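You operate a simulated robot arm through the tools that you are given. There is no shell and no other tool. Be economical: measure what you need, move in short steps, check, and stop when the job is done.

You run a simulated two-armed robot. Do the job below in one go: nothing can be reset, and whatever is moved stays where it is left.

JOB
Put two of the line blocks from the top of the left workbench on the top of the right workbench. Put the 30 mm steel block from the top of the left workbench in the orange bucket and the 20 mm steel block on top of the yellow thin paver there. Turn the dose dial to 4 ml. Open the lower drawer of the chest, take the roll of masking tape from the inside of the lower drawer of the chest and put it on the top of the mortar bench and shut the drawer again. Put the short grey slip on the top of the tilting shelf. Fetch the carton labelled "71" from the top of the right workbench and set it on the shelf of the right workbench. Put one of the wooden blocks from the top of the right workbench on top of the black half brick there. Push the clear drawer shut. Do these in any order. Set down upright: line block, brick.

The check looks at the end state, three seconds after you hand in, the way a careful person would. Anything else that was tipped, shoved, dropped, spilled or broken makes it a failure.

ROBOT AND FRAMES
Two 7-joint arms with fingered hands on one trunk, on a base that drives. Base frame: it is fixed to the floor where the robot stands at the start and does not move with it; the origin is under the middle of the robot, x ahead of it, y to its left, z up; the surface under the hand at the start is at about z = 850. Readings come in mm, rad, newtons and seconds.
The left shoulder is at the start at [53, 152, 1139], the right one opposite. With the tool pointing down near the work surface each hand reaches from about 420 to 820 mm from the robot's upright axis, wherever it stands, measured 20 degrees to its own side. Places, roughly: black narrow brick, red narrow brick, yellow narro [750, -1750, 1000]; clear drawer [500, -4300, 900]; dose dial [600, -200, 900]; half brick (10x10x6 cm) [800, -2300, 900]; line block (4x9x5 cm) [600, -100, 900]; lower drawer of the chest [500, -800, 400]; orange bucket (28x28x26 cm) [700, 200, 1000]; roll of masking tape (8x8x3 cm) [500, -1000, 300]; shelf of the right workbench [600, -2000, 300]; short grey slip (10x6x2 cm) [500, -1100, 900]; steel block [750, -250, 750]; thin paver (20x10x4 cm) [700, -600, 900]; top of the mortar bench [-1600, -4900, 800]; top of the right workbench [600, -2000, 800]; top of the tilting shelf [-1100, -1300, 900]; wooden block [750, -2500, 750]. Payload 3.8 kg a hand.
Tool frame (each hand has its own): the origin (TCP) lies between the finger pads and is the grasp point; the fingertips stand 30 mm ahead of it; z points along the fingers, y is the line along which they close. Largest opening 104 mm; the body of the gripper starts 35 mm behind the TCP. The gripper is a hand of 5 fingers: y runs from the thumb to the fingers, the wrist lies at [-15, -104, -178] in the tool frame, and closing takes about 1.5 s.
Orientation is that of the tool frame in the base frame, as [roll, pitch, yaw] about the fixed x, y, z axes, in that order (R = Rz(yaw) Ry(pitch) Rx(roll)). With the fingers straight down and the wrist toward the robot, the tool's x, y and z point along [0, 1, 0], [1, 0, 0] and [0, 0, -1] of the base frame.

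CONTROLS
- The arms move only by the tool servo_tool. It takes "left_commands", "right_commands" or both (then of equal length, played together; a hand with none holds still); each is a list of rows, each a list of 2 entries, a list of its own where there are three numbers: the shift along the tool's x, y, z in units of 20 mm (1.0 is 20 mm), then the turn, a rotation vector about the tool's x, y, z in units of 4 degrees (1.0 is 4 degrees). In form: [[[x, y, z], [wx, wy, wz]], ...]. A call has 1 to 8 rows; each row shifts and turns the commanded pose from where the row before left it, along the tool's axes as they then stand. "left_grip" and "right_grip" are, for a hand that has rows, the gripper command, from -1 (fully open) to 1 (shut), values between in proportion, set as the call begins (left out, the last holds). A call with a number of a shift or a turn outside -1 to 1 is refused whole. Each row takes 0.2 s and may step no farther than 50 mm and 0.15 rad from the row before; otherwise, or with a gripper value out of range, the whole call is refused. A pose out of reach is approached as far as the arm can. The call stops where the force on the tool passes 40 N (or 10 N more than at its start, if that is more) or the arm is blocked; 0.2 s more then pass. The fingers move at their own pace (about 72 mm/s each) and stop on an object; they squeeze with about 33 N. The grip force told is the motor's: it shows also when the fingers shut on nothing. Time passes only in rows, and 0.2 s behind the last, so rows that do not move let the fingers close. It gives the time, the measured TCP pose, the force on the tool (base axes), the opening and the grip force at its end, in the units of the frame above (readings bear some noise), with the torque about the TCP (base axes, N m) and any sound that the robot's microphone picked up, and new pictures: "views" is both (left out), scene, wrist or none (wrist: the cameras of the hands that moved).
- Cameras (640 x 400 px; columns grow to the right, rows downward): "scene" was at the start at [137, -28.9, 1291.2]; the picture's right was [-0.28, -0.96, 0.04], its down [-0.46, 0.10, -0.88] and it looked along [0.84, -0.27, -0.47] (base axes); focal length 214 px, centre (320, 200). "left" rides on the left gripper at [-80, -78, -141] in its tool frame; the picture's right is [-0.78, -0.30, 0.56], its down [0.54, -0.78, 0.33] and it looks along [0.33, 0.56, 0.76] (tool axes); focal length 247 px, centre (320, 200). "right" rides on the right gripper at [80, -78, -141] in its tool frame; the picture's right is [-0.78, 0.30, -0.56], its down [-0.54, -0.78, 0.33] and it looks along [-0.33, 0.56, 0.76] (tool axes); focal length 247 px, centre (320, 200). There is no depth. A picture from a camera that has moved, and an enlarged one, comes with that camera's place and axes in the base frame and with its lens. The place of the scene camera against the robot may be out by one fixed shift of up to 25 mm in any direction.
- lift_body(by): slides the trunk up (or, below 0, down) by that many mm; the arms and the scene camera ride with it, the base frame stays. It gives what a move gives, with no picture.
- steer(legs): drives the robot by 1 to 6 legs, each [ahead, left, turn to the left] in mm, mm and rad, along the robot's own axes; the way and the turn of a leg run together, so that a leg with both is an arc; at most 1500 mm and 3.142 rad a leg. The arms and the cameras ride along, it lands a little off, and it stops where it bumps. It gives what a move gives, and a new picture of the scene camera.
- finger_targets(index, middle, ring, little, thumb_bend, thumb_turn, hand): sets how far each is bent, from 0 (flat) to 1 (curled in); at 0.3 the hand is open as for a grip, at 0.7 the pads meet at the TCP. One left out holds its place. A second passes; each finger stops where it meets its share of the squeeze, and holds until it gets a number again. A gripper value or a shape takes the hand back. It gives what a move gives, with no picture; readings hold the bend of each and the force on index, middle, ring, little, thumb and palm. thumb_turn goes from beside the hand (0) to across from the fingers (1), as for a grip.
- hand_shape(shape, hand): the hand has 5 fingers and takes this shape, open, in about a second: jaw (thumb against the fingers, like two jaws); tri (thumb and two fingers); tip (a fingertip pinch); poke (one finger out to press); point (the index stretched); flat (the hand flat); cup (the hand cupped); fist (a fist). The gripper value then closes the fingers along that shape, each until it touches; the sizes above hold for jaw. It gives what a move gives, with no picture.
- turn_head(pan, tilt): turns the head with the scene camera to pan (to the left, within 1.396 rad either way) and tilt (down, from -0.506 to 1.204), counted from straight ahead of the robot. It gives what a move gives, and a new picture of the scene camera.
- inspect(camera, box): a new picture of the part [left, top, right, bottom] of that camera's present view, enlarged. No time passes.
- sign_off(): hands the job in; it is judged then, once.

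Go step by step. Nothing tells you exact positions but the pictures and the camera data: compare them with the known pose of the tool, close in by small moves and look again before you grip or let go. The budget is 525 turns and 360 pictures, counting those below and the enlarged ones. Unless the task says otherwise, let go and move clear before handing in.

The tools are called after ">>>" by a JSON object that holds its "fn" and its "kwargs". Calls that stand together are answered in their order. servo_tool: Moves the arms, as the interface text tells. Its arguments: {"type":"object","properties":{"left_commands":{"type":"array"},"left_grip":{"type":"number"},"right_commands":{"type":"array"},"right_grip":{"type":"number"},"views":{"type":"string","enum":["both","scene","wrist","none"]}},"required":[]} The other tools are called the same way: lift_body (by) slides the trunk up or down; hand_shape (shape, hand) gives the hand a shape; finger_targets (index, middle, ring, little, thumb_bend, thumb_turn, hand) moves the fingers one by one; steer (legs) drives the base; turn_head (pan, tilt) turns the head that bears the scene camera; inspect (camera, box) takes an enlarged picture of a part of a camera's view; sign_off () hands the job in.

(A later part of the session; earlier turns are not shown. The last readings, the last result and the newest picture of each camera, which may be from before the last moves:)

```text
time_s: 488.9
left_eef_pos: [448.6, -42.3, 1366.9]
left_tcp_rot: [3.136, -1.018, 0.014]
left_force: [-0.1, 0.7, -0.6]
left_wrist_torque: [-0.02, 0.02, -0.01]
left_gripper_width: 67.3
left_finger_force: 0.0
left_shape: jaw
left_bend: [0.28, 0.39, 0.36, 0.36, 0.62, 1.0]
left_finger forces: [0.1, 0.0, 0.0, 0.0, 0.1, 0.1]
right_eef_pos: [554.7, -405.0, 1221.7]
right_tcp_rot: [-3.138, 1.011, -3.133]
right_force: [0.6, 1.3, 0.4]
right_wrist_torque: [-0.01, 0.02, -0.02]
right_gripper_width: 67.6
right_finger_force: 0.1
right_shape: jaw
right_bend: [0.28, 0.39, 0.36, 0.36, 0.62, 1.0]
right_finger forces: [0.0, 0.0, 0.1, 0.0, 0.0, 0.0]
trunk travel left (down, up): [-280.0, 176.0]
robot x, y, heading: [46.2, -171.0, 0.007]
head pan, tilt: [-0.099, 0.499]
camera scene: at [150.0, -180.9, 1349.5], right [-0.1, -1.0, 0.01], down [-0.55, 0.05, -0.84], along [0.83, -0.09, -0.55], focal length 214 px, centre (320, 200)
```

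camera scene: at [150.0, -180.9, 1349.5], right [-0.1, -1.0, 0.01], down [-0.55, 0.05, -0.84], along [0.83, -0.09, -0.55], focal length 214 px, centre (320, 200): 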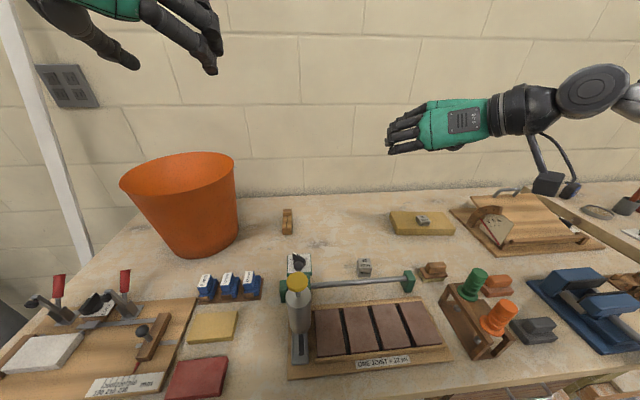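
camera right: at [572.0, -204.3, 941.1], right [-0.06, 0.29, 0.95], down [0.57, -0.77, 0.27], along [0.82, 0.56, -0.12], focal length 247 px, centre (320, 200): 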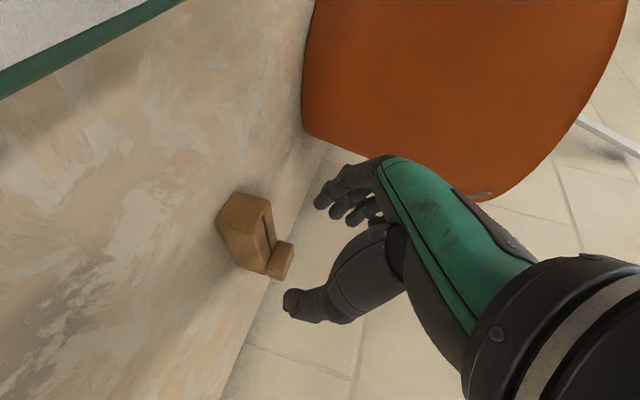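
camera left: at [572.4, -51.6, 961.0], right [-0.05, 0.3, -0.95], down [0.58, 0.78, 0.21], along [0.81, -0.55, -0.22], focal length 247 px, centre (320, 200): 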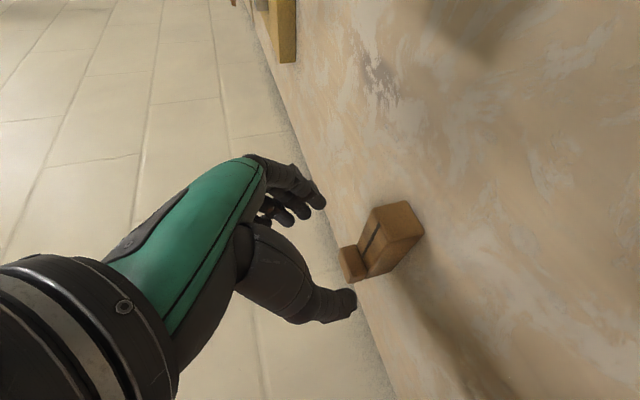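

>>> {"fn": "servo_tool", "kwargs": {"left_commands": [[[-0.32, 0.26, 0.94], [0, 0, 0]], [[-0.32, 0.26, 0.94], [0, 0, 0]], [[-0.32, 0.26, 0.94], [0, 0, 0]], [[-0.32, 0.26, 0.94], [0, 0, 0]], [[-0.32, 0.26, 0.94], [0, 0, 0]], [[-0.32, 0.26, 0.94], [0, 0, 0]], [[-0.32, 0.26, 0.94], [0, 0, 0]], [[-0.32, 0.26, 0.94], [0, 0, 0]]], "views": "none"}}

>>> {"fn": "servo_tool", "kwargs": {"left_commands": [[[-0.32, 0.26, 0.94], [0, 0, 0]], [[-0.32, 0.26, 0.94], [0, 0, 0]], [[-0.32, 0.26, 0.94], [0, 0, 0]], [[-0.32, 0.26, 0.94], [0, 0, 0]], [[-0.32, 0.26, 0.94], [0, 0, 0]], [[-0.32, 0.26, 0.94], [0, 0, 0]], [[-0.32, 0.26, 0.94], [0, 0, 0]], [[-0.32, 0.26, 0.94], [0, 0, 0]]], "views": "both"}}

```text
time_s: 490.7
left_eef_pos: [551.6, -84.3, 1244.4]
left_tcp_rot: [3.139, -1.018, 0.013]
left_force: [0.2, 0.6, 0.7]
left_wrist_torque: [-0.01, -0.01, -0.01]
left_gripper_width: 67.5
left_finger_force: 0.1
left_shape: jaw
left_bend: [0.28, 0.39, 0.36, 0.36, 0.62, 1.0]
left_finger forces: [0.0, 0.0, 0.0, 0.1, 0.1, 0.0]
right_eef_pos: [555.9, -408.1, 1220.2]
right_tcp_rot: [3.137, 1.011, -3.14]
right_force: [0.2, -0.4, -0.2]
right_wrist_torque: [-0.02, 0.0, 0.0]
right_gripper_width: 67.4
right_finger_force: 0.0
right_shape: jaw
right_bend: [0.28, 0.39, 0.36, 0.36, 0.62, 1.0]
right_finger forces: [0.1, 0.1, 0.1, 0.0, 0.1, 0.0]
trunk travel left (down, up): [-280.0, 176.0]
robot x, y, heading: [43.4, -171.8, 0.004]
head pan, tilt: [-0.099, 0.499]
```

```text
time_s: 492.5
left_eef_pos: [653.3, -125.4, 1120.0]
left_tcp_rot: [-3.141, -1.017, 0.01]
left_force: [0.3, -1.0, -0.3]
left_wrist_torque: [0.03, -0.01, 0.01]
left_gripper_width: 67.5
left_finger_force: 0.0
left_shape: jaw
left_bend: [0.28, 0.39, 0.36, 0.36, 0.62, 1.0]
left_finger forces: [0.0, 0.0, 0.0, 0.0, 0.0, 0.0]
right_eef_pos: [555.1, -407.2, 1220.3]
right_tcp_rot: [3.137, 1.011, -3.139]
right_force: [0.5, 0.0, -0.2]
right_wrist_torque: [0.01, -0.03, -0.03]
right_gripper_width: 67.5
right_finger_force: 0.0
right_shape: jaw
right_bend: [0.28, 0.39, 0.36, 0.36, 0.62, 1.0]
right_finger forces: [0.0, 0.1, 0.1, 0.1, 0.1, 0.0]
trunk travel left (down, up): [-280.0, 176.0]
robot x, y, heading: [39.8, -173.5, 0.004]
head pan, tilt: [-0.099, 0.499]
camera scene: at [150.6, -182.6, 1349.4], right [-0.1, -1.0, 0.01], down [-0.55, 0.05, -0.84], along [0.83, -0.08, -0.55], focal length 214 px, centre (320, 200)
camera left: at [489.4, -50.4, 1127.4], right [0.06, 0.3, -0.95], down [0.56, 0.78, 0.28], along [0.83, -0.55, -0.12], focal length 247 px, centre (320, 200)
```

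scene: 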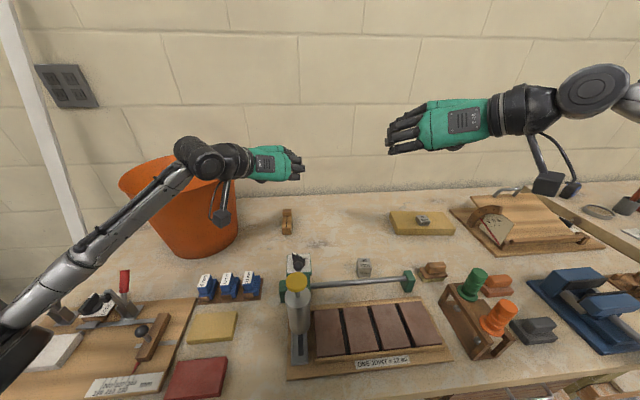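
left: 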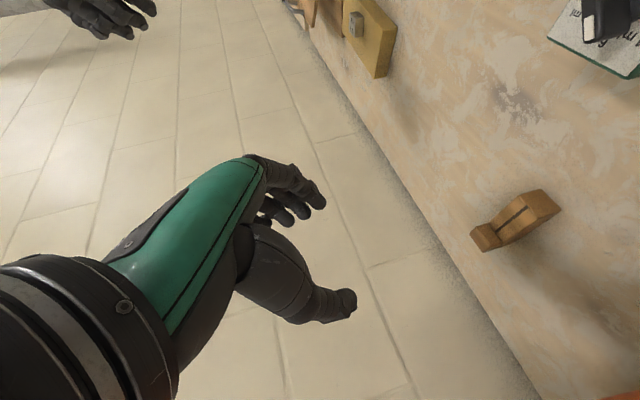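

>>> {"fn": "servo_tool", "kwargs": {"left_commands": [[[-0.79, 0, 0.9], [0, 0, 0]], [[-0.79, 0, 0.9], [0, 0, 0]], [[-0.79, 0, 0.9], [0, 0, 0]], [[-0.79, 0, 0.9], [0, 0, 0]], [[-0.79, 0, 0.9], [0, 0, 0]], [[-0.79, 0, 0.9], [0, 0, 0]]], "views": "both"}}

```text
time_s: 493.9
left_eef_pos: [694.1, -125.9, 982.4]
left_tcp_rot: [3.139, -1.017, 0.012]
left_force: [0.7, -0.1, 0.0]
left_wrist_torque: [-0.02, 0.03, -0.01]
left_gripper_width: 67.4
left_finger_force: 0.0
left_shape: jaw
left_bend: [0.28, 0.39, 0.36, 0.36, 0.62, 1.0]
left_finger forces: [0.0, 0.0, 0.0, 0.0, 0.0, 0.0]
right_eef_pos: [555.0, -406.2, 1220.2]
right_tcp_rot: [3.136, 1.012, -3.141]
right_force: [0.1, 0.9, -0.3]
right_wrist_torque: [0.01, 0.02, 0.03]
right_gripper_width: 67.4
right_finger_force: 0.0
right_shape: jaw
right_bend: [0.28, 0.39, 0.36, 0.36, 0.62, 1.0]
right_finger forces: [0.0, 0.1, 0.0, 0.1, 0.0, 0.0]
trunk travel left (down, up): [-280.0, 176.0]
robot x, y, heading: [41.6, -172.4, 0.002]
head pan, tilt: [-0.099, 0.499]
camera scene: at [150.5, -182.4, 1349.4], right [-0.1, -1.0, 0.01], down [-0.55, 0.05, -0.84], along [0.83, -0.08, -0.55], focal length 214 px, centre (320, 200)
camera left: at [530.7, -50.5, 989.1], right [0.06, 0.3, -0.95], down [0.56, 0.78, 0.28], along [0.83, -0.55, -0.12], focal length 247 px, centre (320, 200)
```

scene: 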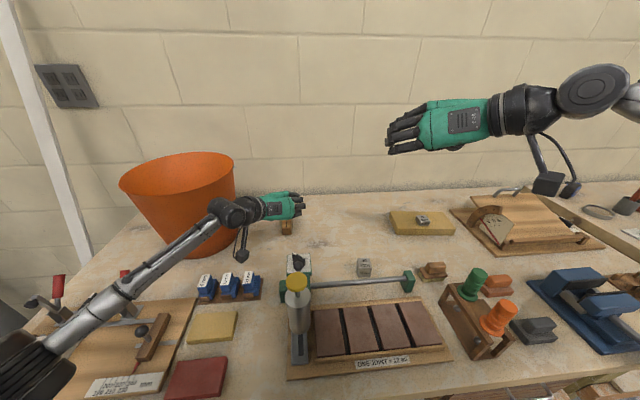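
left: 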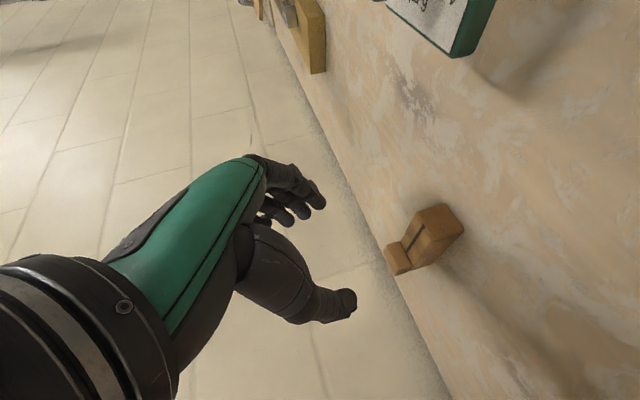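

>>> {"fn": "servo_tool", "kwargs": {"left_commands": [[[-0.56, 0, 0.835], [0, 0, 0]], [[-0.56, 0, 0.835], [0, 0, 0]], [[-0.56, 0, 0.835], [0, 0, 0]]], "views": "wrist"}}

```text
time_s: 494.7
left_eef_pos: [719.6, -124.1, 929.5]
left_tcp_rot: [3.136, -1.017, 0.016]
left_force: [1.0, 0.1, 0.1]
left_wrist_torque: [-0.02, 0.0, -0.01]
left_gripper_width: 67.3
left_finger_force: 0.0
left_shape: jaw
left_bend: [0.28, 0.39, 0.36, 0.36, 0.62, 1.0]
left_finger forces: [0.0, 0.0, 0.0, 0.0, 0.1, 0.0]
right_eef_pos: [553.8, -407.0, 1221.0]
right_tcp_rot: [3.138, 1.011, -3.138]
right_force: [0.5, 0.5, -0.4]
right_wrist_torque: [-0.01, 0.03, -0.03]
right_gripper_width: 67.4
right_finger_force: 0.0
right_shape: jaw
right_bend: [0.28, 0.39, 0.36, 0.36, 0.62, 1.0]
right_finger forces: [0.0, 0.0, 0.1, 0.0, 0.0, 0.0]
trunk travel left (down, up): [-280.0, 176.0]
robot x, y, heading: [44.0, -171.2, 0.001]
head pan, tilt: [-0.099, 0.499]
camera left: at [556.0, -49.7, 935.1], right [0.06, 0.3, -0.95], down [0.56, 0.78, 0.28], along [0.83, -0.55, -0.12], focal length 247 px, centre (320, 200)
```

left: 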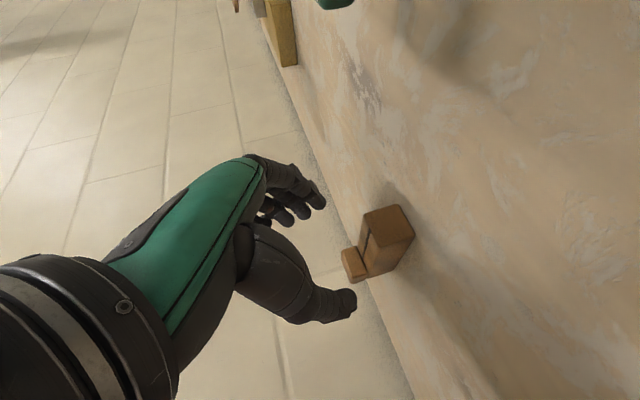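

>>> {"fn": "servo_tool", "kwargs": {"left_commands": [[[-0.56, 0, 0.8], [0, 0, 0]], [[-0.5, 0, 0.8], [0, 0, 0]]], "views": "both"}}

```text
time_s: 495.3
left_eef_pos: [736.3, -124.4, 893.6]
left_tcp_rot: [3.141, -1.018, 0.009]
left_force: [0.3, 0.5, 0.1]
left_wrist_torque: [0.02, 0.02, -0.01]
left_gripper_width: 67.5
left_finger_force: 0.0
left_shape: jaw
left_bend: [0.28, 0.39, 0.36, 0.36, 0.62, 1.0]
left_finger forces: [0.0, 0.0, 0.0, 0.1, 0.1, 0.1]
right_eef_pos: [554.7, -407.3, 1220.6]
right_tcp_rot: [3.139, 1.011, -3.136]
right_force: [-0.1, -0.6, -0.8]
right_wrist_torque: [0.01, -0.02, -0.01]
right_gripper_width: 67.3
right_finger_force: 0.0
right_shape: jaw
right_bend: [0.28, 0.39, 0.36, 0.36, 0.62, 1.0]
right_finger forces: [0.1, 0.1, 0.1, 0.0, 0.1, 0.1]
trunk travel left (down, up): [-280.0, 176.0]
robot x, y, heading: [44.6, -172.4, -0.003]
head pan, tilt: [-0.099, 0.499]
camera scene: at [150.6, -182.7, 1349.4], right [-0.1, -1.0, 0.01], down [-0.55, 0.05, -0.84], along [0.83, -0.08, -0.55], focal length 214 px, centre (320, 200)
camera left: at [572.3, -49.9, 900.8], right [0.06, 0.3, -0.95], down [0.56, 0.78, 0.28], along [0.83, -0.55, -0.12], focal length 247 px, centre (320, 200)
```

scene: 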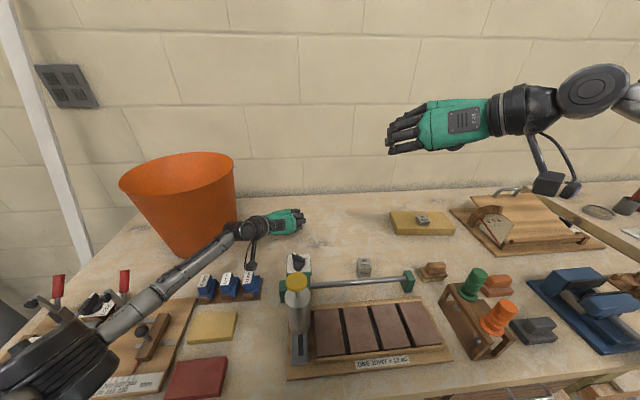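
left: 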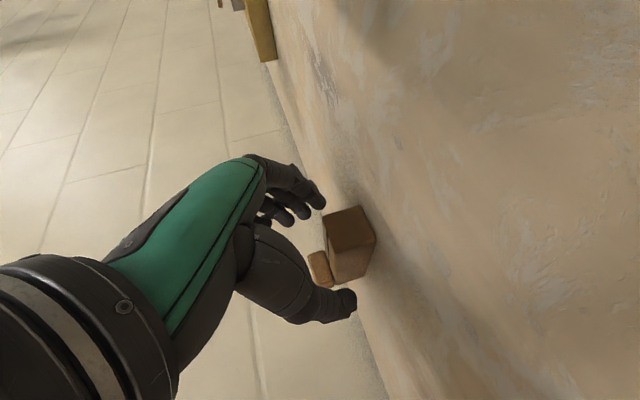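

Reached with the arm clear. Closing on the block's tail.

>>> {"fn": "servo_tool", "kwargs": {"left_commands": [[[0, 0, 0], [0, 0, 0]], [[0, 0, 0], [0, 0, 0]], [[0, 0, 0], [0, 0, 0]], [[0, 0, 0], [0, 0, 0]], [[0, 0, 0], [0, 0, 0]], [[0, 0, 0], [0, 0, 0]]], "left_grip": 1, "views": "wrist"}}

```text
time_s: 496.7
left_eef_pos: [735.7, -123.3, 895.3]
left_tcp_rot: [3.137, -1.021, 0.014]
left_force: [-1.1, -0.1, 3.9]
left_wrist_torque: [-0.05, -0.07, 0.07]
left_gripper_width: 14.7
left_finger_force: 32.8
left_shape: jaw
left_bend: [0.73, 0.7, 0.7, 0.7, 0.76, 1.0]
left_finger forces: [22.0, 0.1, 0.1, 0.0, 27.6, 0.0]
right_eef_pos: [555.3, -407.0, 1221.6]
right_tcp_rot: [3.138, 1.008, -3.137]
right_force: [-0.2, -0.7, -1.3]
right_wrist_torque: [-0.02, 0.0, 0.01]
right_gripper_width: 67.5
right_finger_force: 0.0
right_shape: jaw
right_bend: [0.28, 0.39, 0.36, 0.36, 0.62, 1.0]
right_finger forces: [0.0, 0.1, 0.0, 0.1, 0.0, 0.0]
trunk travel left (down, up): [-280.0, 176.0]
robot x, y, heading: [43.2, -168.5, 0.003]
head pan, tilt: [-0.099, 0.499]
camera left: at [571.7, -49.5, 901.8], right [0.06, 0.3, -0.95], down [0.56, 0.78, 0.28], along [0.83, -0.55, -0.11], focal length 247 px, centre (320, 200)
```

left: 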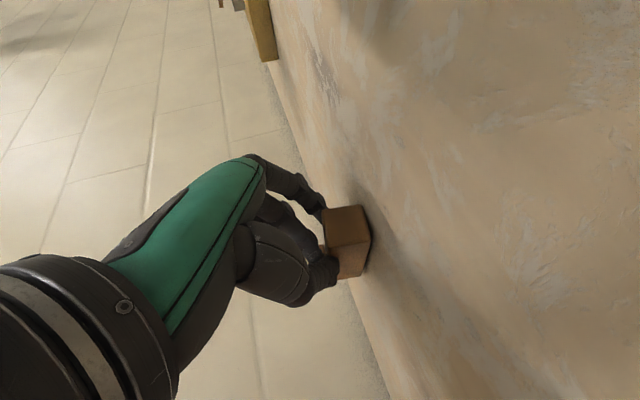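

Only the index and thumb hold it, so instead of lifting here I'll drag the block about 70 mm toward me along the bench and regrip at its middle.

>>> {"fn": "servo_tool", "kwargs": {"left_commands": [[[-0.46, 0, -0.74], [0, 0, 0]], [[-0.46, 0, -0.74], [0, 0, 0]], [[-0.46, 0, -0.74], [0, 0, 0]], [[-0.46, 0, -0.74], [0, 0, 0]]], "views": "both"}}

```text
time_s: 497.7
left_eef_pos: [665.2, -124.6, 894.5]
left_tcp_rot: [3.139, -1.018, 0.012]
left_force: [2.1, -0.6, 4.7]
left_wrist_torque: [-0.08, -0.12, 0.03]
left_gripper_width: 14.9
left_finger_force: 33.2
left_shape: jaw
left_bend: [0.73, 0.7, 0.7, 0.7, 0.76, 1.0]
left_finger forces: [22.0, 0.0, 0.0, 0.1, 27.1, 0.0]
right_eef_pos: [554.0, -407.3, 1221.8]
right_tcp_rot: [3.138, 1.012, -3.138]
right_force: [-0.7, -0.7, -0.1]
right_wrist_torque: [0.01, 0.02, 0.0]
right_gripper_width: 67.5
right_finger_force: 0.1
right_shape: jaw
right_bend: [0.28, 0.39, 0.36, 0.36, 0.62, 1.0]
right_finger forces: [0.0, 0.0, 0.1, 0.0, 0.1, 0.1]
trunk travel left (down, up): [-280.0, 176.0]
robot x, y, heading: [45.5, -169.8, 0.002]
head pan, tilt: [-0.099, 0.499]
camera scene: at [149.2, -182.2, 1349.6], right [-0.1, -1.0, 0.01], down [-0.55, 0.05, -0.84], along [0.83, -0.09, -0.55], focal length 214 px, centre (320, 200)
camera left: at [500.9, -50.4, 901.2], right [0.06, 0.29, -0.95], down [0.56, 0.78, 0.28], along [0.83, -0.55, -0.11], focal length 247 px, centre (320, 200)
```

scene: 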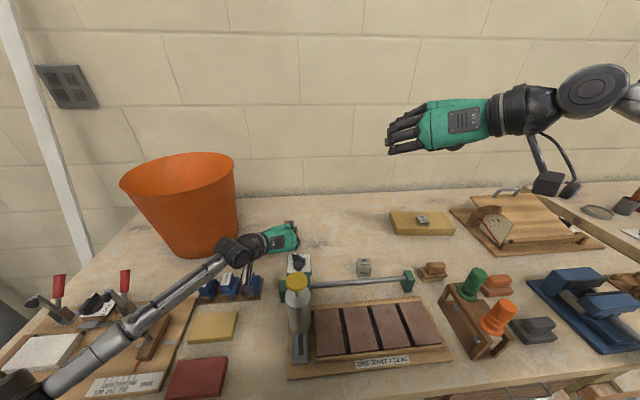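
left: 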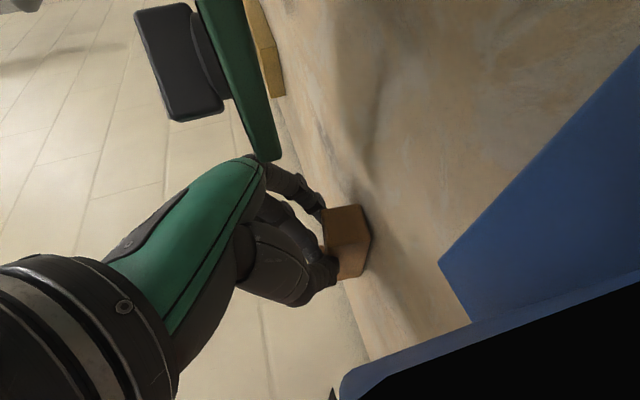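

>>> {"fn": "servo_tool", "kwargs": {"left_commands": [[[0, 0, 0], [0, 0, 0]], [[0, 0, 0], [0, 0, 0]], [[0, 0, 0], [0, 0, 0]], [[0, 0, 0], [0, 0, 0]], [[0.85, 0, -0.53], [0, 0, 0]], [[0.85, 0, -0.53], [0, 0, 0]], [[0.85, 0, -0.53], [0, 0, 0]], [[0.85, 0, -0.53], [0, 0, 0]]], "left_grip": -0.3, "views": "none"}}

>>> {"fn": "servo_tool", "kwargs": {"left_commands": [[[0.85, 0, -0.53], [0, 0, 0]], [[0, 0, 0], [0, -1, 0]], [[0, 0, 0], [0, -1, 0]], [[0, 0, 0], [0, -1, 0]], [[0, 0, 0], [0, -1, 0]], [[0, 0, 0], [0, -1, 0]], [[0, 0, 0], [0, -1, 0]], [[0, 0, 0], [0, -1, 0]]], "views": "both"}}

```text
time_s: 499.5
left_eef_pos: [665.6, -125.3, 975.4]
left_tcp_rot: [3.136, -1.018, 0.016]
left_force: [0.9, 1.1, -0.6]
left_wrist_torque: [0.0, 0.02, 0.04]
left_gripper_width: 67.3
left_finger_force: 0.1
left_shape: jaw
left_bend: [0.28, 0.39, 0.36, 0.36, 0.62, 1.0]
left_finger forces: [0.0, 0.1, 0.1, 0.0, 0.0, 0.1]
right_eef_pos: [555.1, -407.1, 1220.0]
right_tcp_rot: [3.137, 1.012, -3.139]
right_force: [0.0, 0.1, -0.9]
right_wrist_torque: [-0.04, -0.04, 0.04]
right_gripper_width: 67.4
right_finger_force: 0.1
right_shape: jaw
right_bend: [0.28, 0.39, 0.36, 0.36, 0.62, 1.0]
right_finger forces: [0.0, 0.0, 0.1, 0.0, 0.1, 0.1]
trunk travel left (down, up): [-280.0, 176.0]
robot x, y, heading: [45.2, -168.8, 0.004]
head pan, tilt: [-0.099, 0.499]
```

```text
time_s: 501.3
left_eef_pos: [665.2, -125.3, 994.2]
left_tcp_rot: [-3.141, -0.525, 0.01]
left_force: [-0.7, 0.0, 0.0]
left_wrist_torque: [0.02, 0.01, -0.01]
left_gripper_width: 67.5
left_finger_force: 0.1
left_shape: jaw
left_bend: [0.28, 0.39, 0.36, 0.36, 0.62, 1.0]
left_finger forces: [0.0, 0.1, 0.1, 0.0, 0.1, 0.0]
right_eef_pos: [554.7, -407.6, 1221.3]
right_tcp_rot: [3.139, 1.011, -3.136]
right_force: [1.0, 0.9, 0.3]
right_wrist_torque: [0.01, -0.01, 0.0]
right_gripper_width: 67.2
right_finger_force: 0.0
right_shape: jaw
right_bend: [0.28, 0.39, 0.36, 0.36, 0.62, 1.0]
right_finger forces: [0.0, 0.1, 0.0, 0.0, 0.0, 0.1]
trunk travel left (down, up): [-280.0, 176.0]
robot x, y, heading: [42.9, -171.0, 0.006]
head pan, tilt: [-0.099, 0.499]
camera scene: at [150.4, -182.6, 1349.5], right [-0.1, -1.0, 0.01], down [-0.55, 0.05, -0.84], along [0.83, -0.08, -0.55], focal length 214 px, centre (320, 200)
camera left: at [523.4, -50.1, 1076.2], right [-0.39, 0.29, -0.87], down [0.62, 0.78, -0.02], along [0.68, -0.55, -0.49], focal length 247 px, centre (320, 200)
```

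scene: 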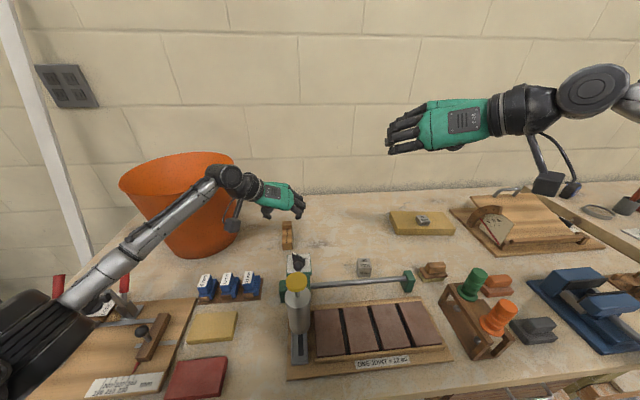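
left: 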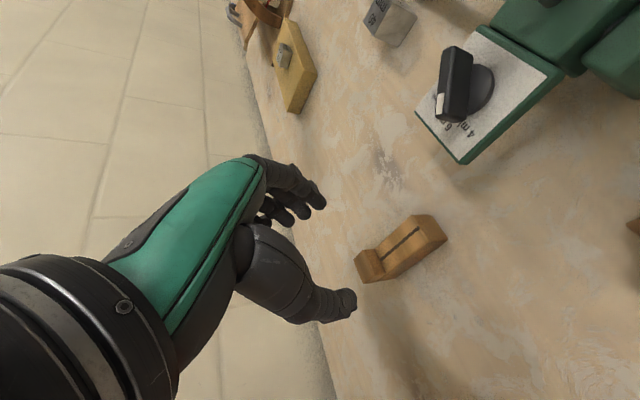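

>>> {"fn": "inspect", "kwargs": {"camera": "left", "box": [330, 190, 470, 300]}}

>>> {"fn": "inspect", "kwargs": {"camera": "left", "box": [400, 20, 560, 170]}}

```text
3.64 times, centred on (400, 245) of left
camera zoom: at [523.4, -50.1, 1076.2], right [-0.39, 0.29, -0.87], down [0.62, 0.78, -0.02], along [0.68, -0.55, -0.49], focal length 898 px, centre (29, 36)
```

zoom: 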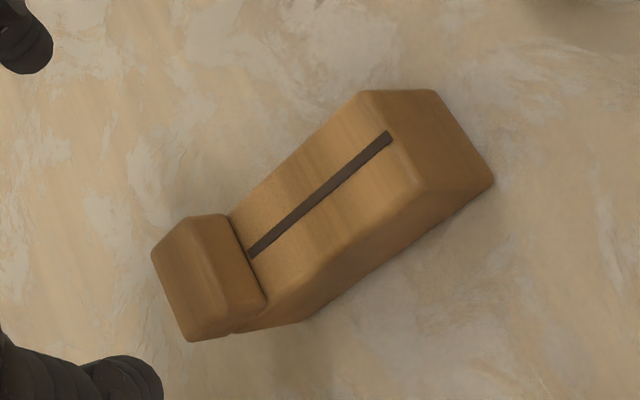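

```text
2.67 times, centred on (480, 95) of left
camera zoom: at [523.4, -50.1, 1076.2], right [-0.39, 0.29, -0.87], down [0.62, 0.78, -0.02], along [0.68, -0.55, -0.49], focal length 659 px, centre (-107, 480)
```

zoom: 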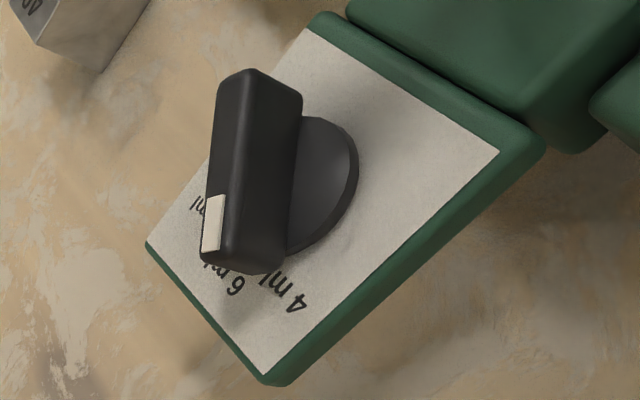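

>>> {"fn": "servo_tool", "kwargs": {"left_commands": [[[-0.23, 0.05, 0.85], [0, 0, 0]], [[-0.23, 0.05, 0.85], [0, 0, 0]], [[-0.23, 0.05, 0.85], [0, 0, 0]], [[-0.23, 0.05, 0.85], [0, 0, 0]], [[-0.23, 0, 0.85], [0, 0, 0]], [[-0.2, 0, 0.8], [0, 0, 0]]], "views": "both"}}

```text
time_s: 502.7
left_eef_pos: [693.1, -128.5, 892.7]
left_tcp_rot: [3.14, -0.529, 0.011]
left_force: [-0.1, 0.2, 0.0]
left_wrist_torque: [-0.01, 0.0, 0.01]
left_gripper_width: 67.4
left_finger_force: 0.1
left_shape: jaw
left_bend: [0.28, 0.39, 0.36, 0.36, 0.62, 1.0]
left_finger forces: [0.0, 0.1, 0.0, 0.0, 0.0, 0.1]
right_eef_pos: [555.3, -407.7, 1221.0]
right_tcp_rot: [3.137, 1.011, -3.137]
right_force: [0.0, 0.8, -0.7]
right_wrist_torque: [0.02, -0.03, -0.04]
right_gripper_width: 67.5
right_finger_force: 0.0
right_shape: jaw
right_bend: [0.28, 0.39, 0.36, 0.36, 0.62, 1.0]
right_finger forces: [0.1, 0.0, 0.0, 0.0, 0.0, 0.0]
trunk travel left (down, up): [-280.0, 176.0]
robot x, y, heading: [41.8, -173.5, -0.001]
head pan, tilt: [-0.099, 0.499]
camera scene: at [150.4, -182.5, 1349.5], right [-0.1, -1.0, 0.01], down [-0.55, 0.05, -0.84], along [0.83, -0.08, -0.55], focal length 214 px, centre (320, 200)
camera left: at [551.6, -53.5, 974.8], right [-0.39, 0.29, -0.87], down [0.62, 0.78, -0.02], along [0.68, -0.55, -0.49], focal length 247 px, centre (320, 200)
```

scene: 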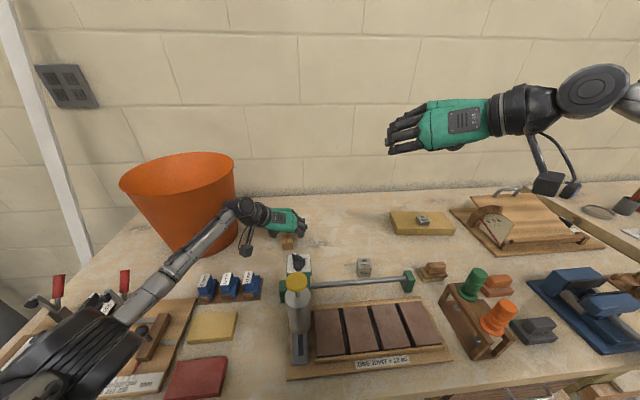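
left: 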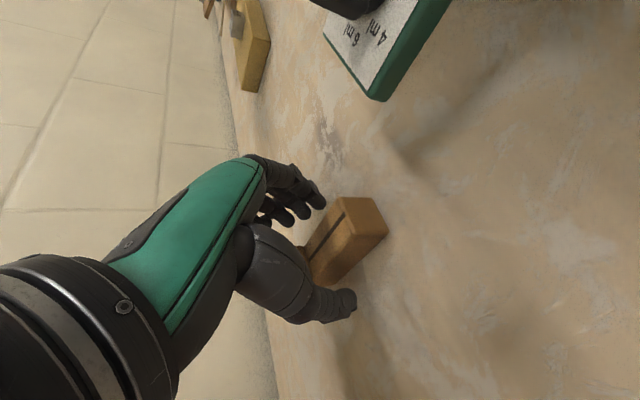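

>>> {"fn": "servo_tool", "kwargs": {"left_commands": [[[0, 0, 0], [0, 0, 0]], [[0, 0, 0], [0, 0, 0]], [[0, 0, 0], [0, 0, 0]], [[0, 0, 0], [0, 0, 0]], [[0, 0, 0], [0, 0, 0]]], "left_grip": 1, "views": "none"}}

>>> {"fn": "servo_tool", "kwargs": {"left_commands": [[[0.5, 0, -0.866], [0, 0, 0]], [[0.5, 0, -0.866], [0, 0, 0]], [[0.5, 0, -0.866], [0, 0, 0]], [[0.5, 0, -0.866], [0, 0, 0]], [[0.5, 0, -0.866], [0, 0, 0]], [[0.5, 0, -0.866], [0, 0, 0]], [[0.5, 0, -0.866], [0, 0, 0]], [[0.5, 0, -0.866], [0, 0, 0]]], "views": "both"}}

```text
time_s: 503.9
left_eef_pos: [692.6, -127.7, 893.8]
left_tcp_rot: [3.14, -0.529, 0.009]
left_force: [0.0, 0.3, 0.5]
left_wrist_torque: [0.02, -0.01, -0.03]
left_gripper_width: 26.4
left_finger_force: 32.8
left_shape: jaw
left_bend: [0.74, 0.56, 0.55, 0.59, 0.75, 1.0]
left_finger forces: [17.2, 8.5, 3.8, 0.1, 29.4, 0.0]
right_eef_pos: [555.8, -407.4, 1220.5]
right_tcp_rot: [3.14, 1.012, -3.136]
right_force: [-0.1, -0.3, 0.2]
right_wrist_torque: [-0.03, -0.03, -0.04]
right_gripper_width: 67.4
right_finger_force: 0.1
right_shape: jaw
right_bend: [0.28, 0.39, 0.36, 0.36, 0.62, 1.0]
right_finger forces: [0.0, 0.0, 0.0, 0.1, 0.1, 0.0]
trunk travel left (down, up): [-280.0, 176.0]
robot x, y, heading: [39.6, -171.3, 0.004]
head pan, tilt: [-0.099, 0.499]
```

```text
time_s: 505.7
left_eef_pos: [692.5, -129.1, 1052.8]
left_tcp_rot: [3.138, -0.529, 0.011]
left_force: [0.1, 0.3, -0.7]
left_wrist_torque: [-0.03, 0.0, 0.0]
left_gripper_width: 26.4
left_finger_force: 33.1
left_shape: jaw
left_bend: [0.74, 0.57, 0.57, 0.59, 0.75, 1.0]
left_finger forces: [18.0, 8.0, 3.6, 0.1, 29.7, 0.1]
right_eef_pos: [555.2, -407.9, 1220.7]
right_tcp_rot: [3.14, 1.011, -3.137]
right_force: [0.4, 0.1, 0.0]
right_wrist_torque: [-0.01, -0.01, 0.0]
right_gripper_width: 67.3
right_finger_force: 0.0
right_shape: jaw
right_bend: [0.28, 0.39, 0.36, 0.36, 0.62, 1.0]
right_finger forces: [0.1, 0.0, 0.0, 0.0, 0.0, 0.0]
trunk travel left (down, up): [-280.0, 176.0]
robot x, y, heading: [45.7, -169.8, 0.003]
head pan, tilt: [-0.099, 0.499]
camera scene: at [150.0, -182.6, 1349.5], right [-0.1, -1.0, 0.01], down [-0.55, 0.05, -0.84], along [0.83, -0.08, -0.55], focal length 214 px, centre (320, 200)
camera left: at [550.2, -54.2, 1135.5], right [-0.39, 0.29, -0.87], down [0.62, 0.78, -0.02], along [0.68, -0.55, -0.49], focal length 247 px, centre (320, 200)
```

scene: 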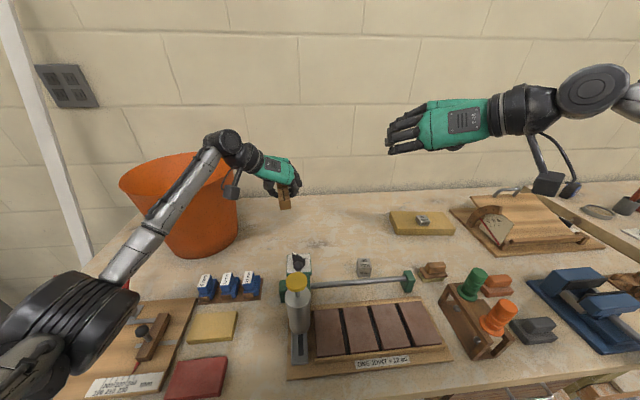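
left: 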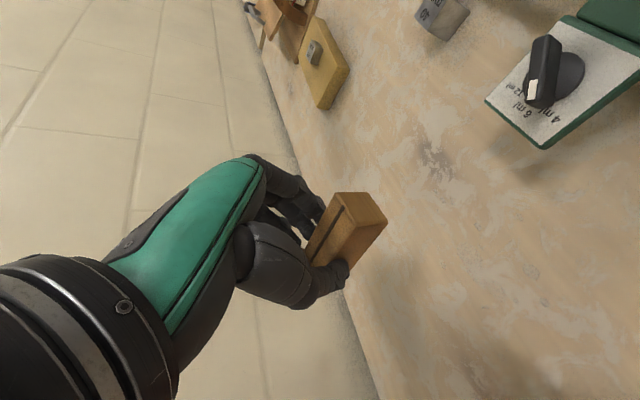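

The second line block is held level. For its spot I'll use the free area behind where carton 71 stood, near (695,-1960) on the right bench. Driving there.

>>> {"fn": "servo_tool", "kwargs": {"left_commands": [[[0.5, 0, -0.866], [0, 0, 0]], [[0.5, 0, -0.866], [0, 0, 0]], [[0.5, 0, -0.866], [0, 0, 0]], [[0.5, 0, -0.866], [0, 0, 0]], [[0.5, 0, -0.866], [0, 0, 0]]], "views": "none"}}

>>> {"fn": "steer", "kwargs": {"legs": [[-250, 0, 0], [0, -1400, 0], [0, -430, 0]]}}

>>> {"fn": "steer", "kwargs": {"legs": [[245, 0, 0]]}}

>>> {"fn": "servo_tool", "kwargs": {"left_commands": [[[0, 0, 0], [0, 0, 0]]], "views": "wrist"}}

```text
time_s: 506.9
left_eef_pos: [690.9, -129.5, 1153.1]
left_tcp_rot: [3.14, -0.528, 0.011]
left_force: [0.7, 0.2, -0.2]
left_wrist_torque: [-0.01, -0.06, 0.02]
left_gripper_width: 26.4
left_finger_force: 33.2
left_shape: jaw
left_bend: [0.74, 0.57, 0.57, 0.59, 0.75, 1.0]
left_finger forces: [18.0, 8.0, 3.6, 0.1, 29.7, 0.1]
right_eef_pos: [555.1, -407.5, 1221.4]
right_tcp_rot: [3.137, 1.011, -3.137]
right_force: [0.0, -0.7, 0.0]
right_wrist_torque: [-0.02, -0.05, 0.03]
right_gripper_width: 67.3
right_finger_force: 0.0
right_shape: jaw
right_bend: [0.28, 0.39, 0.36, 0.36, 0.62, 1.0]
right_finger forces: [0.0, 0.0, 0.0, 0.1, 0.1, 0.0]
trunk travel left (down, up): [-280.0, 176.0]
robot x, y, heading: [47.0, -169.3, 0.004]
head pan, tilt: [-0.099, 0.499]
```

```text
time_s: 517.5
left_eef_pos: [445.6, -1944.1, 1153.9]
left_tcp_rot: [3.139, -0.528, 0.012]
left_force: [0.8, -1.4, -0.6]
left_wrist_torque: [-0.03, 0.0, 0.03]
left_gripper_width: 26.6
left_finger_force: 32.9
left_shape: jaw
left_bend: [0.74, 0.57, 0.57, 0.59, 0.75, 1.0]
left_finger forces: [17.9, 8.0, 3.5, 0.1, 29.7, 0.0]
right_eef_pos: [309.0, -2223.9, 1220.5]
right_tcp_rot: [3.137, 1.01, -3.139]
right_force: [-0.1, 0.6, -0.8]
right_wrist_torque: [0.03, 0.04, -0.03]
right_gripper_width: 67.2
right_finger_force: 0.1
right_shape: jaw
right_bend: [0.28, 0.39, 0.36, 0.36, 0.62, 1.0]
right_finger forces: [0.1, 0.0, 0.0, 0.0, 0.1, 0.0]
trunk travel left (down, up): [-280.0, 176.0]
robot x, y, heading: [-204.0, -1989.3, 0.006]
head pan, tilt: [-0.099, 0.499]
camera scene: at [-96.1, -1998.2, 1349.5], right [-0.1, -1.0, 0.01], down [-0.55, 0.05, -0.84], along [0.83, -0.09, -0.55], focal length 214 px, centre (320, 200)
```

scene: 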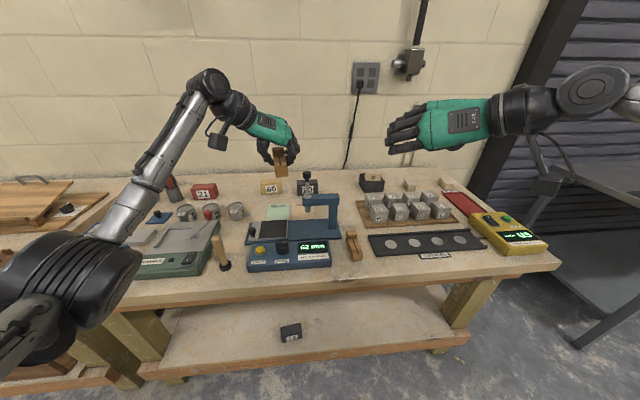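

```text
time_s: 519.3
left_eef_pos: [690.9, -1944.5, 1153.8]
left_tcp_rot: [3.14, -0.529, 0.011]
left_force: [1.4, -0.8, -0.7]
left_wrist_torque: [-0.02, 0.01, -0.02]
left_gripper_width: 26.5
left_finger_force: 32.8
left_shape: jaw
left_bend: [0.74, 0.57, 0.57, 0.59, 0.75, 1.0]
left_finger forces: [18.0, 8.0, 3.7, 0.0, 29.7, 0.0]
right_eef_pos: [553.1, -2223.7, 1221.5]
right_tcp_rot: [3.137, 1.013, -3.139]
right_force: [-0.4, 0.3, 0.5]
right_wrist_torque: [0.0, 0.01, 0.0]
right_gripper_width: 67.1
right_finger_force: 0.0
right_shape: jaw
right_bend: [0.28, 0.39, 0.36, 0.36, 0.62, 1.0]
right_finger forces: [0.0, 0.1, 0.0, 0.1, 0.1, 0.1]
trunk travel left (down, up): [-280.0, 176.0]
robot x, y, heading: [41.7, -1989.6, -0.001]
head pan, tilt: [-0.099, 0.499]
camera scene: at [148.4, -1998.5, 1349.7], right [-0.1, -1.0, 0.01], down [-0.55, 0.05, -0.84], along [0.83, -0.09, -0.55], focal length 214 px, centre (320, 200)
```

scene: 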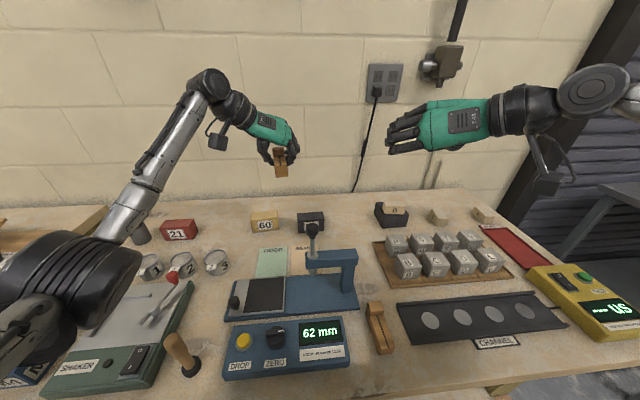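

```text
time_s: 519.7
left_eef_pos: [689.8, -1945.3, 1154.4]
left_tcp_rot: [3.138, -0.528, 0.013]
left_force: [0.3, 0.2, 0.5]
left_wrist_torque: [0.0, 0.03, -0.01]
left_gripper_width: 26.6
left_finger_force: 33.2
left_shape: jaw
left_bend: [0.74, 0.57, 0.57, 0.59, 0.75, 1.0]
left_finger forces: [18.0, 8.0, 3.6, 0.1, 29.7, 0.1]
right_eef_pos: [554.1, -2224.1, 1221.0]
right_tcp_rot: [3.14, 1.012, -3.136]
right_force: [1.0, 1.3, 0.2]
right_wrist_torque: [-0.02, 0.02, 0.01]
right_gripper_width: 67.4
right_finger_force: 0.1
right_shape: jaw
right_bend: [0.28, 0.39, 0.36, 0.36, 0.62, 1.0]
right_finger forces: [0.0, 0.0, 0.0, 0.0, 0.1, 0.0]
trunk travel left (down, up): [-280.0, 176.0]
robot x, y, heading: [41.8, -1990.4, 0.005]
head pan, tilt: [-0.099, 0.499]
camera left: at [548.7, -1869.9, 1235.9], right [-0.39, 0.29, -0.87], down [0.62, 0.78, -0.02], along [0.68, -0.55, -0.49], focal length 247 px, centre (320, 200)
```

left: 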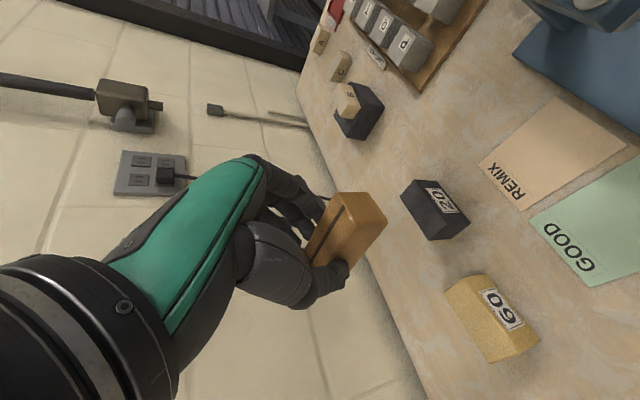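

I see a wider free gap between cartons 60 and 21 (centre about y≈-1730). I'll shift left to place the block there.

>>> {"fn": "steer", "kwargs": {"legs": [[0, 215, 0]]}}

>>> {"fn": "servo_tool", "kwargs": {"left_commands": [[[-0.5, 0, 0.866], [0, 0, 0]], [[-0.5, 0, 0.866], [0, 0, 0]], [[-0.5, 0, 0.866], [0, 0, 0]], [[-0.5, 0, 0.866], [0, 0, 0]], [[-0.5, 0, 0.866], [0, 0, 0]]], "views": "both"}}

```text
time_s: 521.3
left_eef_pos: [690.9, -1732.8, 1154.2]
left_tcp_rot: [3.142, -0.529, 0.009]
left_force: [0.9, 0.0, -0.4]
left_wrist_torque: [-0.01, 0.0, -0.01]
left_gripper_width: 26.6
left_finger_force: 32.8
left_shape: jaw
left_bend: [0.74, 0.57, 0.57, 0.59, 0.75, 1.0]
left_finger forces: [18.0, 8.0, 3.7, 0.0, 29.7, 0.0]
right_eef_pos: [554.1, -2011.5, 1221.4]
right_tcp_rot: [3.136, 1.01, 3.141]
right_force: [0.7, -0.7, -0.3]
right_wrist_torque: [-0.01, -0.04, -0.02]
right_gripper_width: 67.6
right_finger_force: 0.1
right_shape: jaw
right_bend: [0.28, 0.39, 0.36, 0.36, 0.62, 1.0]
right_finger forces: [0.0, 0.1, 0.0, 0.0, 0.0, 0.0]
trunk travel left (down, up): [-280.0, 176.0]
robot x, y, heading: [41.2, -1774.9, 0.005]
head pan, tilt: [-0.099, 0.499]
camera scene: at [149.3, -1785.2, 1349.5], right [-0.1, -1.0, 0.01], down [-0.55, 0.05, -0.84], along [0.83, -0.09, -0.55], focal length 214 px, centre (320, 200)
```

scene: 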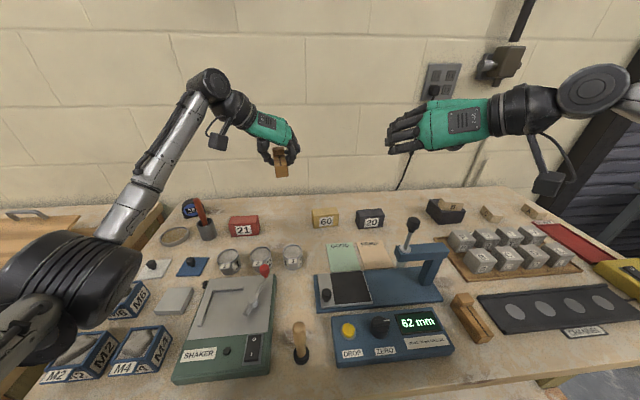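

```text
time_s: 522.5
left_eef_pos: [690.6, -1731.4, 1052.2]
left_tcp_rot: [3.139, -0.528, 0.008]
left_force: [-0.5, 0.4, -0.5]
left_wrist_torque: [-0.03, 0.0, 0.0]
left_gripper_width: 26.6
left_finger_force: 32.9
left_shape: jaw
left_bend: [0.74, 0.57, 0.57, 0.59, 0.75, 1.0]
left_finger forces: [18.1, 8.0, 3.6, 0.0, 29.7, 0.0]
right_eef_pos: [553.8, -2009.9, 1220.9]
right_tcp_rot: [3.139, 1.011, -3.137]
right_force: [0.8, 0.8, 0.0]
right_wrist_torque: [-0.03, 0.05, -0.03]
right_gripper_width: 67.5
right_finger_force: 0.1
right_shape: jaw
right_bend: [0.28, 0.39, 0.36, 0.36, 0.62, 1.0]
right_finger forces: [0.0, 0.1, 0.0, 0.1, 0.1, 0.0]
trunk travel left (down, up): [-280.0, 176.0]
robot x, y, heading: [42.0, -1770.2, 0.001]
head pan, tilt: [-0.099, 0.499]
camera scene: at [149.4, -1783.7, 1349.5], right [-0.1, -1.0, 0.01], down [-0.55, 0.05, -0.84], along [0.83, -0.09, -0.55], focal length 214 px, centre (320, 200)
camera left: at [550.0, -1656.3, 1134.4], right [-0.39, 0.29, -0.87], down [0.62, 0.78, -0.02], along [0.68, -0.55, -0.49], focal length 247 px, centre (320, 200)
```

scene: 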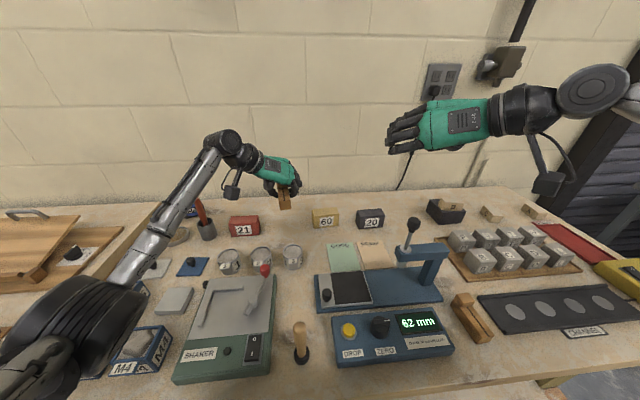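
left: 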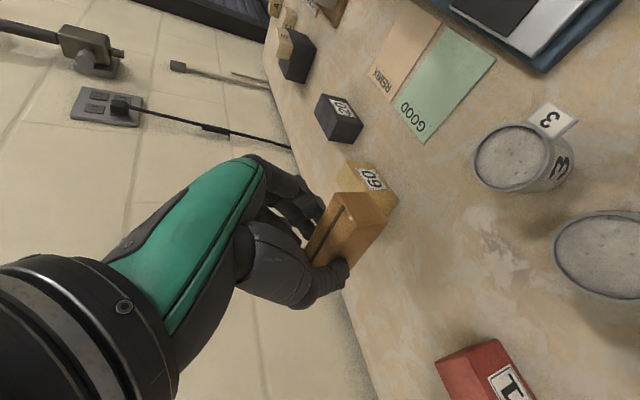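

>>> {"fn": "servo_tool", "kwargs": {"left_commands": [[[-0.4, -0.1, 0.93], [0, 0, 0]], [[-0.4, -0.1, 0.93], [0, 0, 0]], [[-0.4, -0.1, 0.93], [0, 0, 0]], [[-0.4, -0.1, 0.93], [0, 0, 0]], [[-0.4, 0, 0.93], [0, 0, 0]]], "views": "both"}}

```text
time_s: 523.7
left_eef_pos: [704.5, -1722.4, 951.0]
left_tcp_rot: [3.14, -0.529, 0.01]
left_force: [0.1, 0.2, 0.2]
left_wrist_torque: [0.01, 0.01, -0.02]
left_gripper_width: 26.7
left_finger_force: 33.2
left_shape: jaw
left_bend: [0.74, 0.57, 0.57, 0.59, 0.75, 1.0]
left_finger forces: [18.1, 8.0, 3.7, 0.0, 29.7, 0.0]
right_eef_pos: [553.3, -2009.2, 1220.5]
right_tcp_rot: [3.142, 1.011, -3.136]
right_force: [-0.5, 0.4, 0.1]
right_wrist_torque: [0.0, -0.01, 0.0]
right_gripper_width: 67.4
right_finger_force: 0.1
right_shape: jaw
right_bend: [0.28, 0.39, 0.36, 0.36, 0.62, 1.0]
right_finger forces: [0.0, 0.0, 0.0, 0.1, 0.0, 0.1]
trunk travel left (down, up): [-280.0, 176.0]
robot x, y, heading: [45.0, -1769.4, 0.001]
head pan, tilt: [-0.099, 0.499]
camera scene: at [149.5, -1783.9, 1349.4], right [-0.1, -1.0, 0.01], down [-0.55, 0.05, -0.84], along [0.83, -0.09, -0.55], focal length 214 px, centre (320, 200)
camera left: at [561.8, -1647.5, 1033.7], right [-0.39, 0.29, -0.87], down [0.62, 0.78, -0.02], along [0.68, -0.55, -0.49], focal length 247 px, centre (320, 200)
```

scene: 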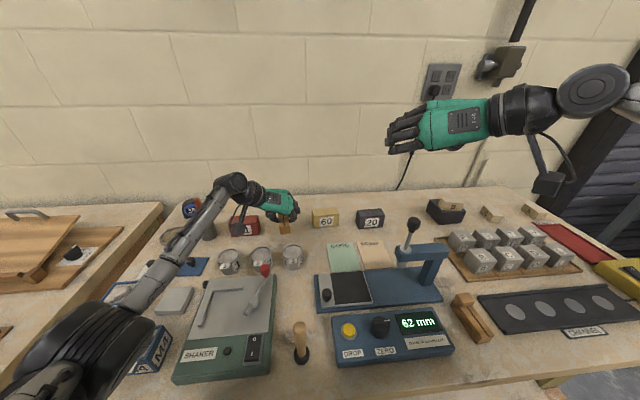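
left: 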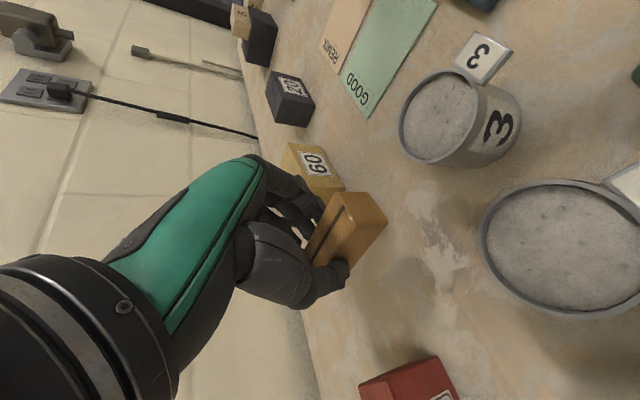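

>>> {"fn": "servo_tool", "kwargs": {"left_commands": [[[-0.5, 0, 0.866], [0, 0, 0]], [[-0.5, 0, 0.866], [0, 0, 0]], [[-0.25, 0, 0.433], [0, 0, 0]], [[0, 0, 0], [0, 0, 0]]], "views": "wrist"}}

```text
time_s: 524.7
left_eef_pos: [704.6, -1723.5, 901.2]
left_tcp_rot: [3.14, -0.528, 0.01]
left_force: [-1.0, 0.9, -1.1]
left_wrist_torque: [0.0, -0.01, 0.02]
left_gripper_width: 26.6
left_finger_force: 32.8
left_shape: jaw
left_bend: [0.74, 0.57, 0.57, 0.59, 0.75, 1.0]
left_finger forces: [18.2, 8.1, 3.6, 0.1, 29.8, 0.0]
right_eef_pos: [553.1, -2008.0, 1219.5]
right_tcp_rot: [3.139, 1.012, -3.138]
right_force: [-0.2, 0.1, 0.1]
right_wrist_torque: [0.02, 0.01, 0.02]
right_gripper_width: 67.4
right_finger_force: 0.0
right_shape: jaw
right_bend: [0.28, 0.39, 0.36, 0.36, 0.62, 1.0]
right_finger forces: [0.0, 0.1, 0.1, 0.0, 0.0, 0.1]
trunk travel left (down, up): [-280.0, 176.0]
robot x, y, heading: [43.3, -1771.4, 0.001]
head pan, tilt: [-0.099, 0.499]
camera left: at [562.3, -1648.2, 984.5], right [-0.39, 0.29, -0.87], down [0.62, 0.78, -0.02], along [0.68, -0.55, -0.49], focal length 247 px, centre (320, 200)
```

left: 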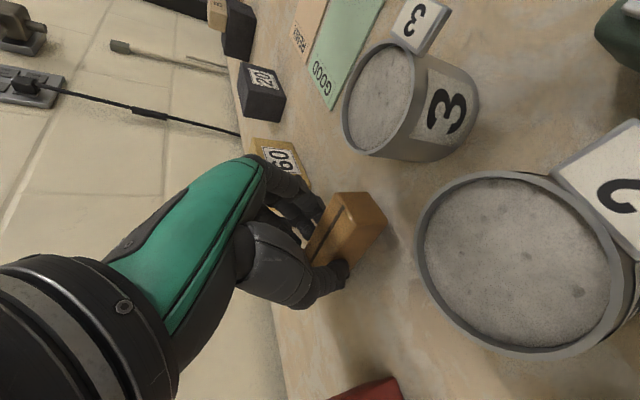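

>>> {"fn": "servo_tool", "kwargs": {"left_commands": [[[-0.1, 0, 0.173], [0, 0, 0]], [[-0.06, 0, 0.11], [0, 0, 0]], [[-0.06, 0, 0.11], [0, 0, 0]], [[0, 0, 0], [0, 0, 0]]], "views": "none"}}

```text
time_s: 525.7
left_eef_pos: [703.4, -1723.9, 893.9]
left_tcp_rot: [3.139, -0.53, 0.008]
left_force: [-0.3, -0.1, 1.1]
left_wrist_torque: [-0.01, 0.01, 0.03]
left_gripper_width: 26.6
left_finger_force: 33.5
left_shape: jaw
left_bend: [0.74, 0.57, 0.57, 0.59, 0.75, 1.0]
left_finger forces: [18.1, 8.1, 3.7, 0.0, 29.9, 0.0]
right_eef_pos: [553.1, -2008.3, 1222.0]
right_tcp_rot: [3.137, 1.01, -3.14]
right_force: [0.0, 0.5, 1.4]
right_wrist_torque: [-0.01, 0.0, 0.04]
right_gripper_width: 67.3
right_finger_force: 0.1
right_shape: jaw
right_bend: [0.28, 0.39, 0.36, 0.36, 0.62, 1.0]
right_finger forces: [0.0, 0.0, 0.1, 0.0, 0.1, 0.0]
trunk travel left (down, up): [-280.0, 176.0]
robot x, y, heading: [42.3, -1771.0, -0.0]
head pan, tilt: [-0.099, 0.499]
```

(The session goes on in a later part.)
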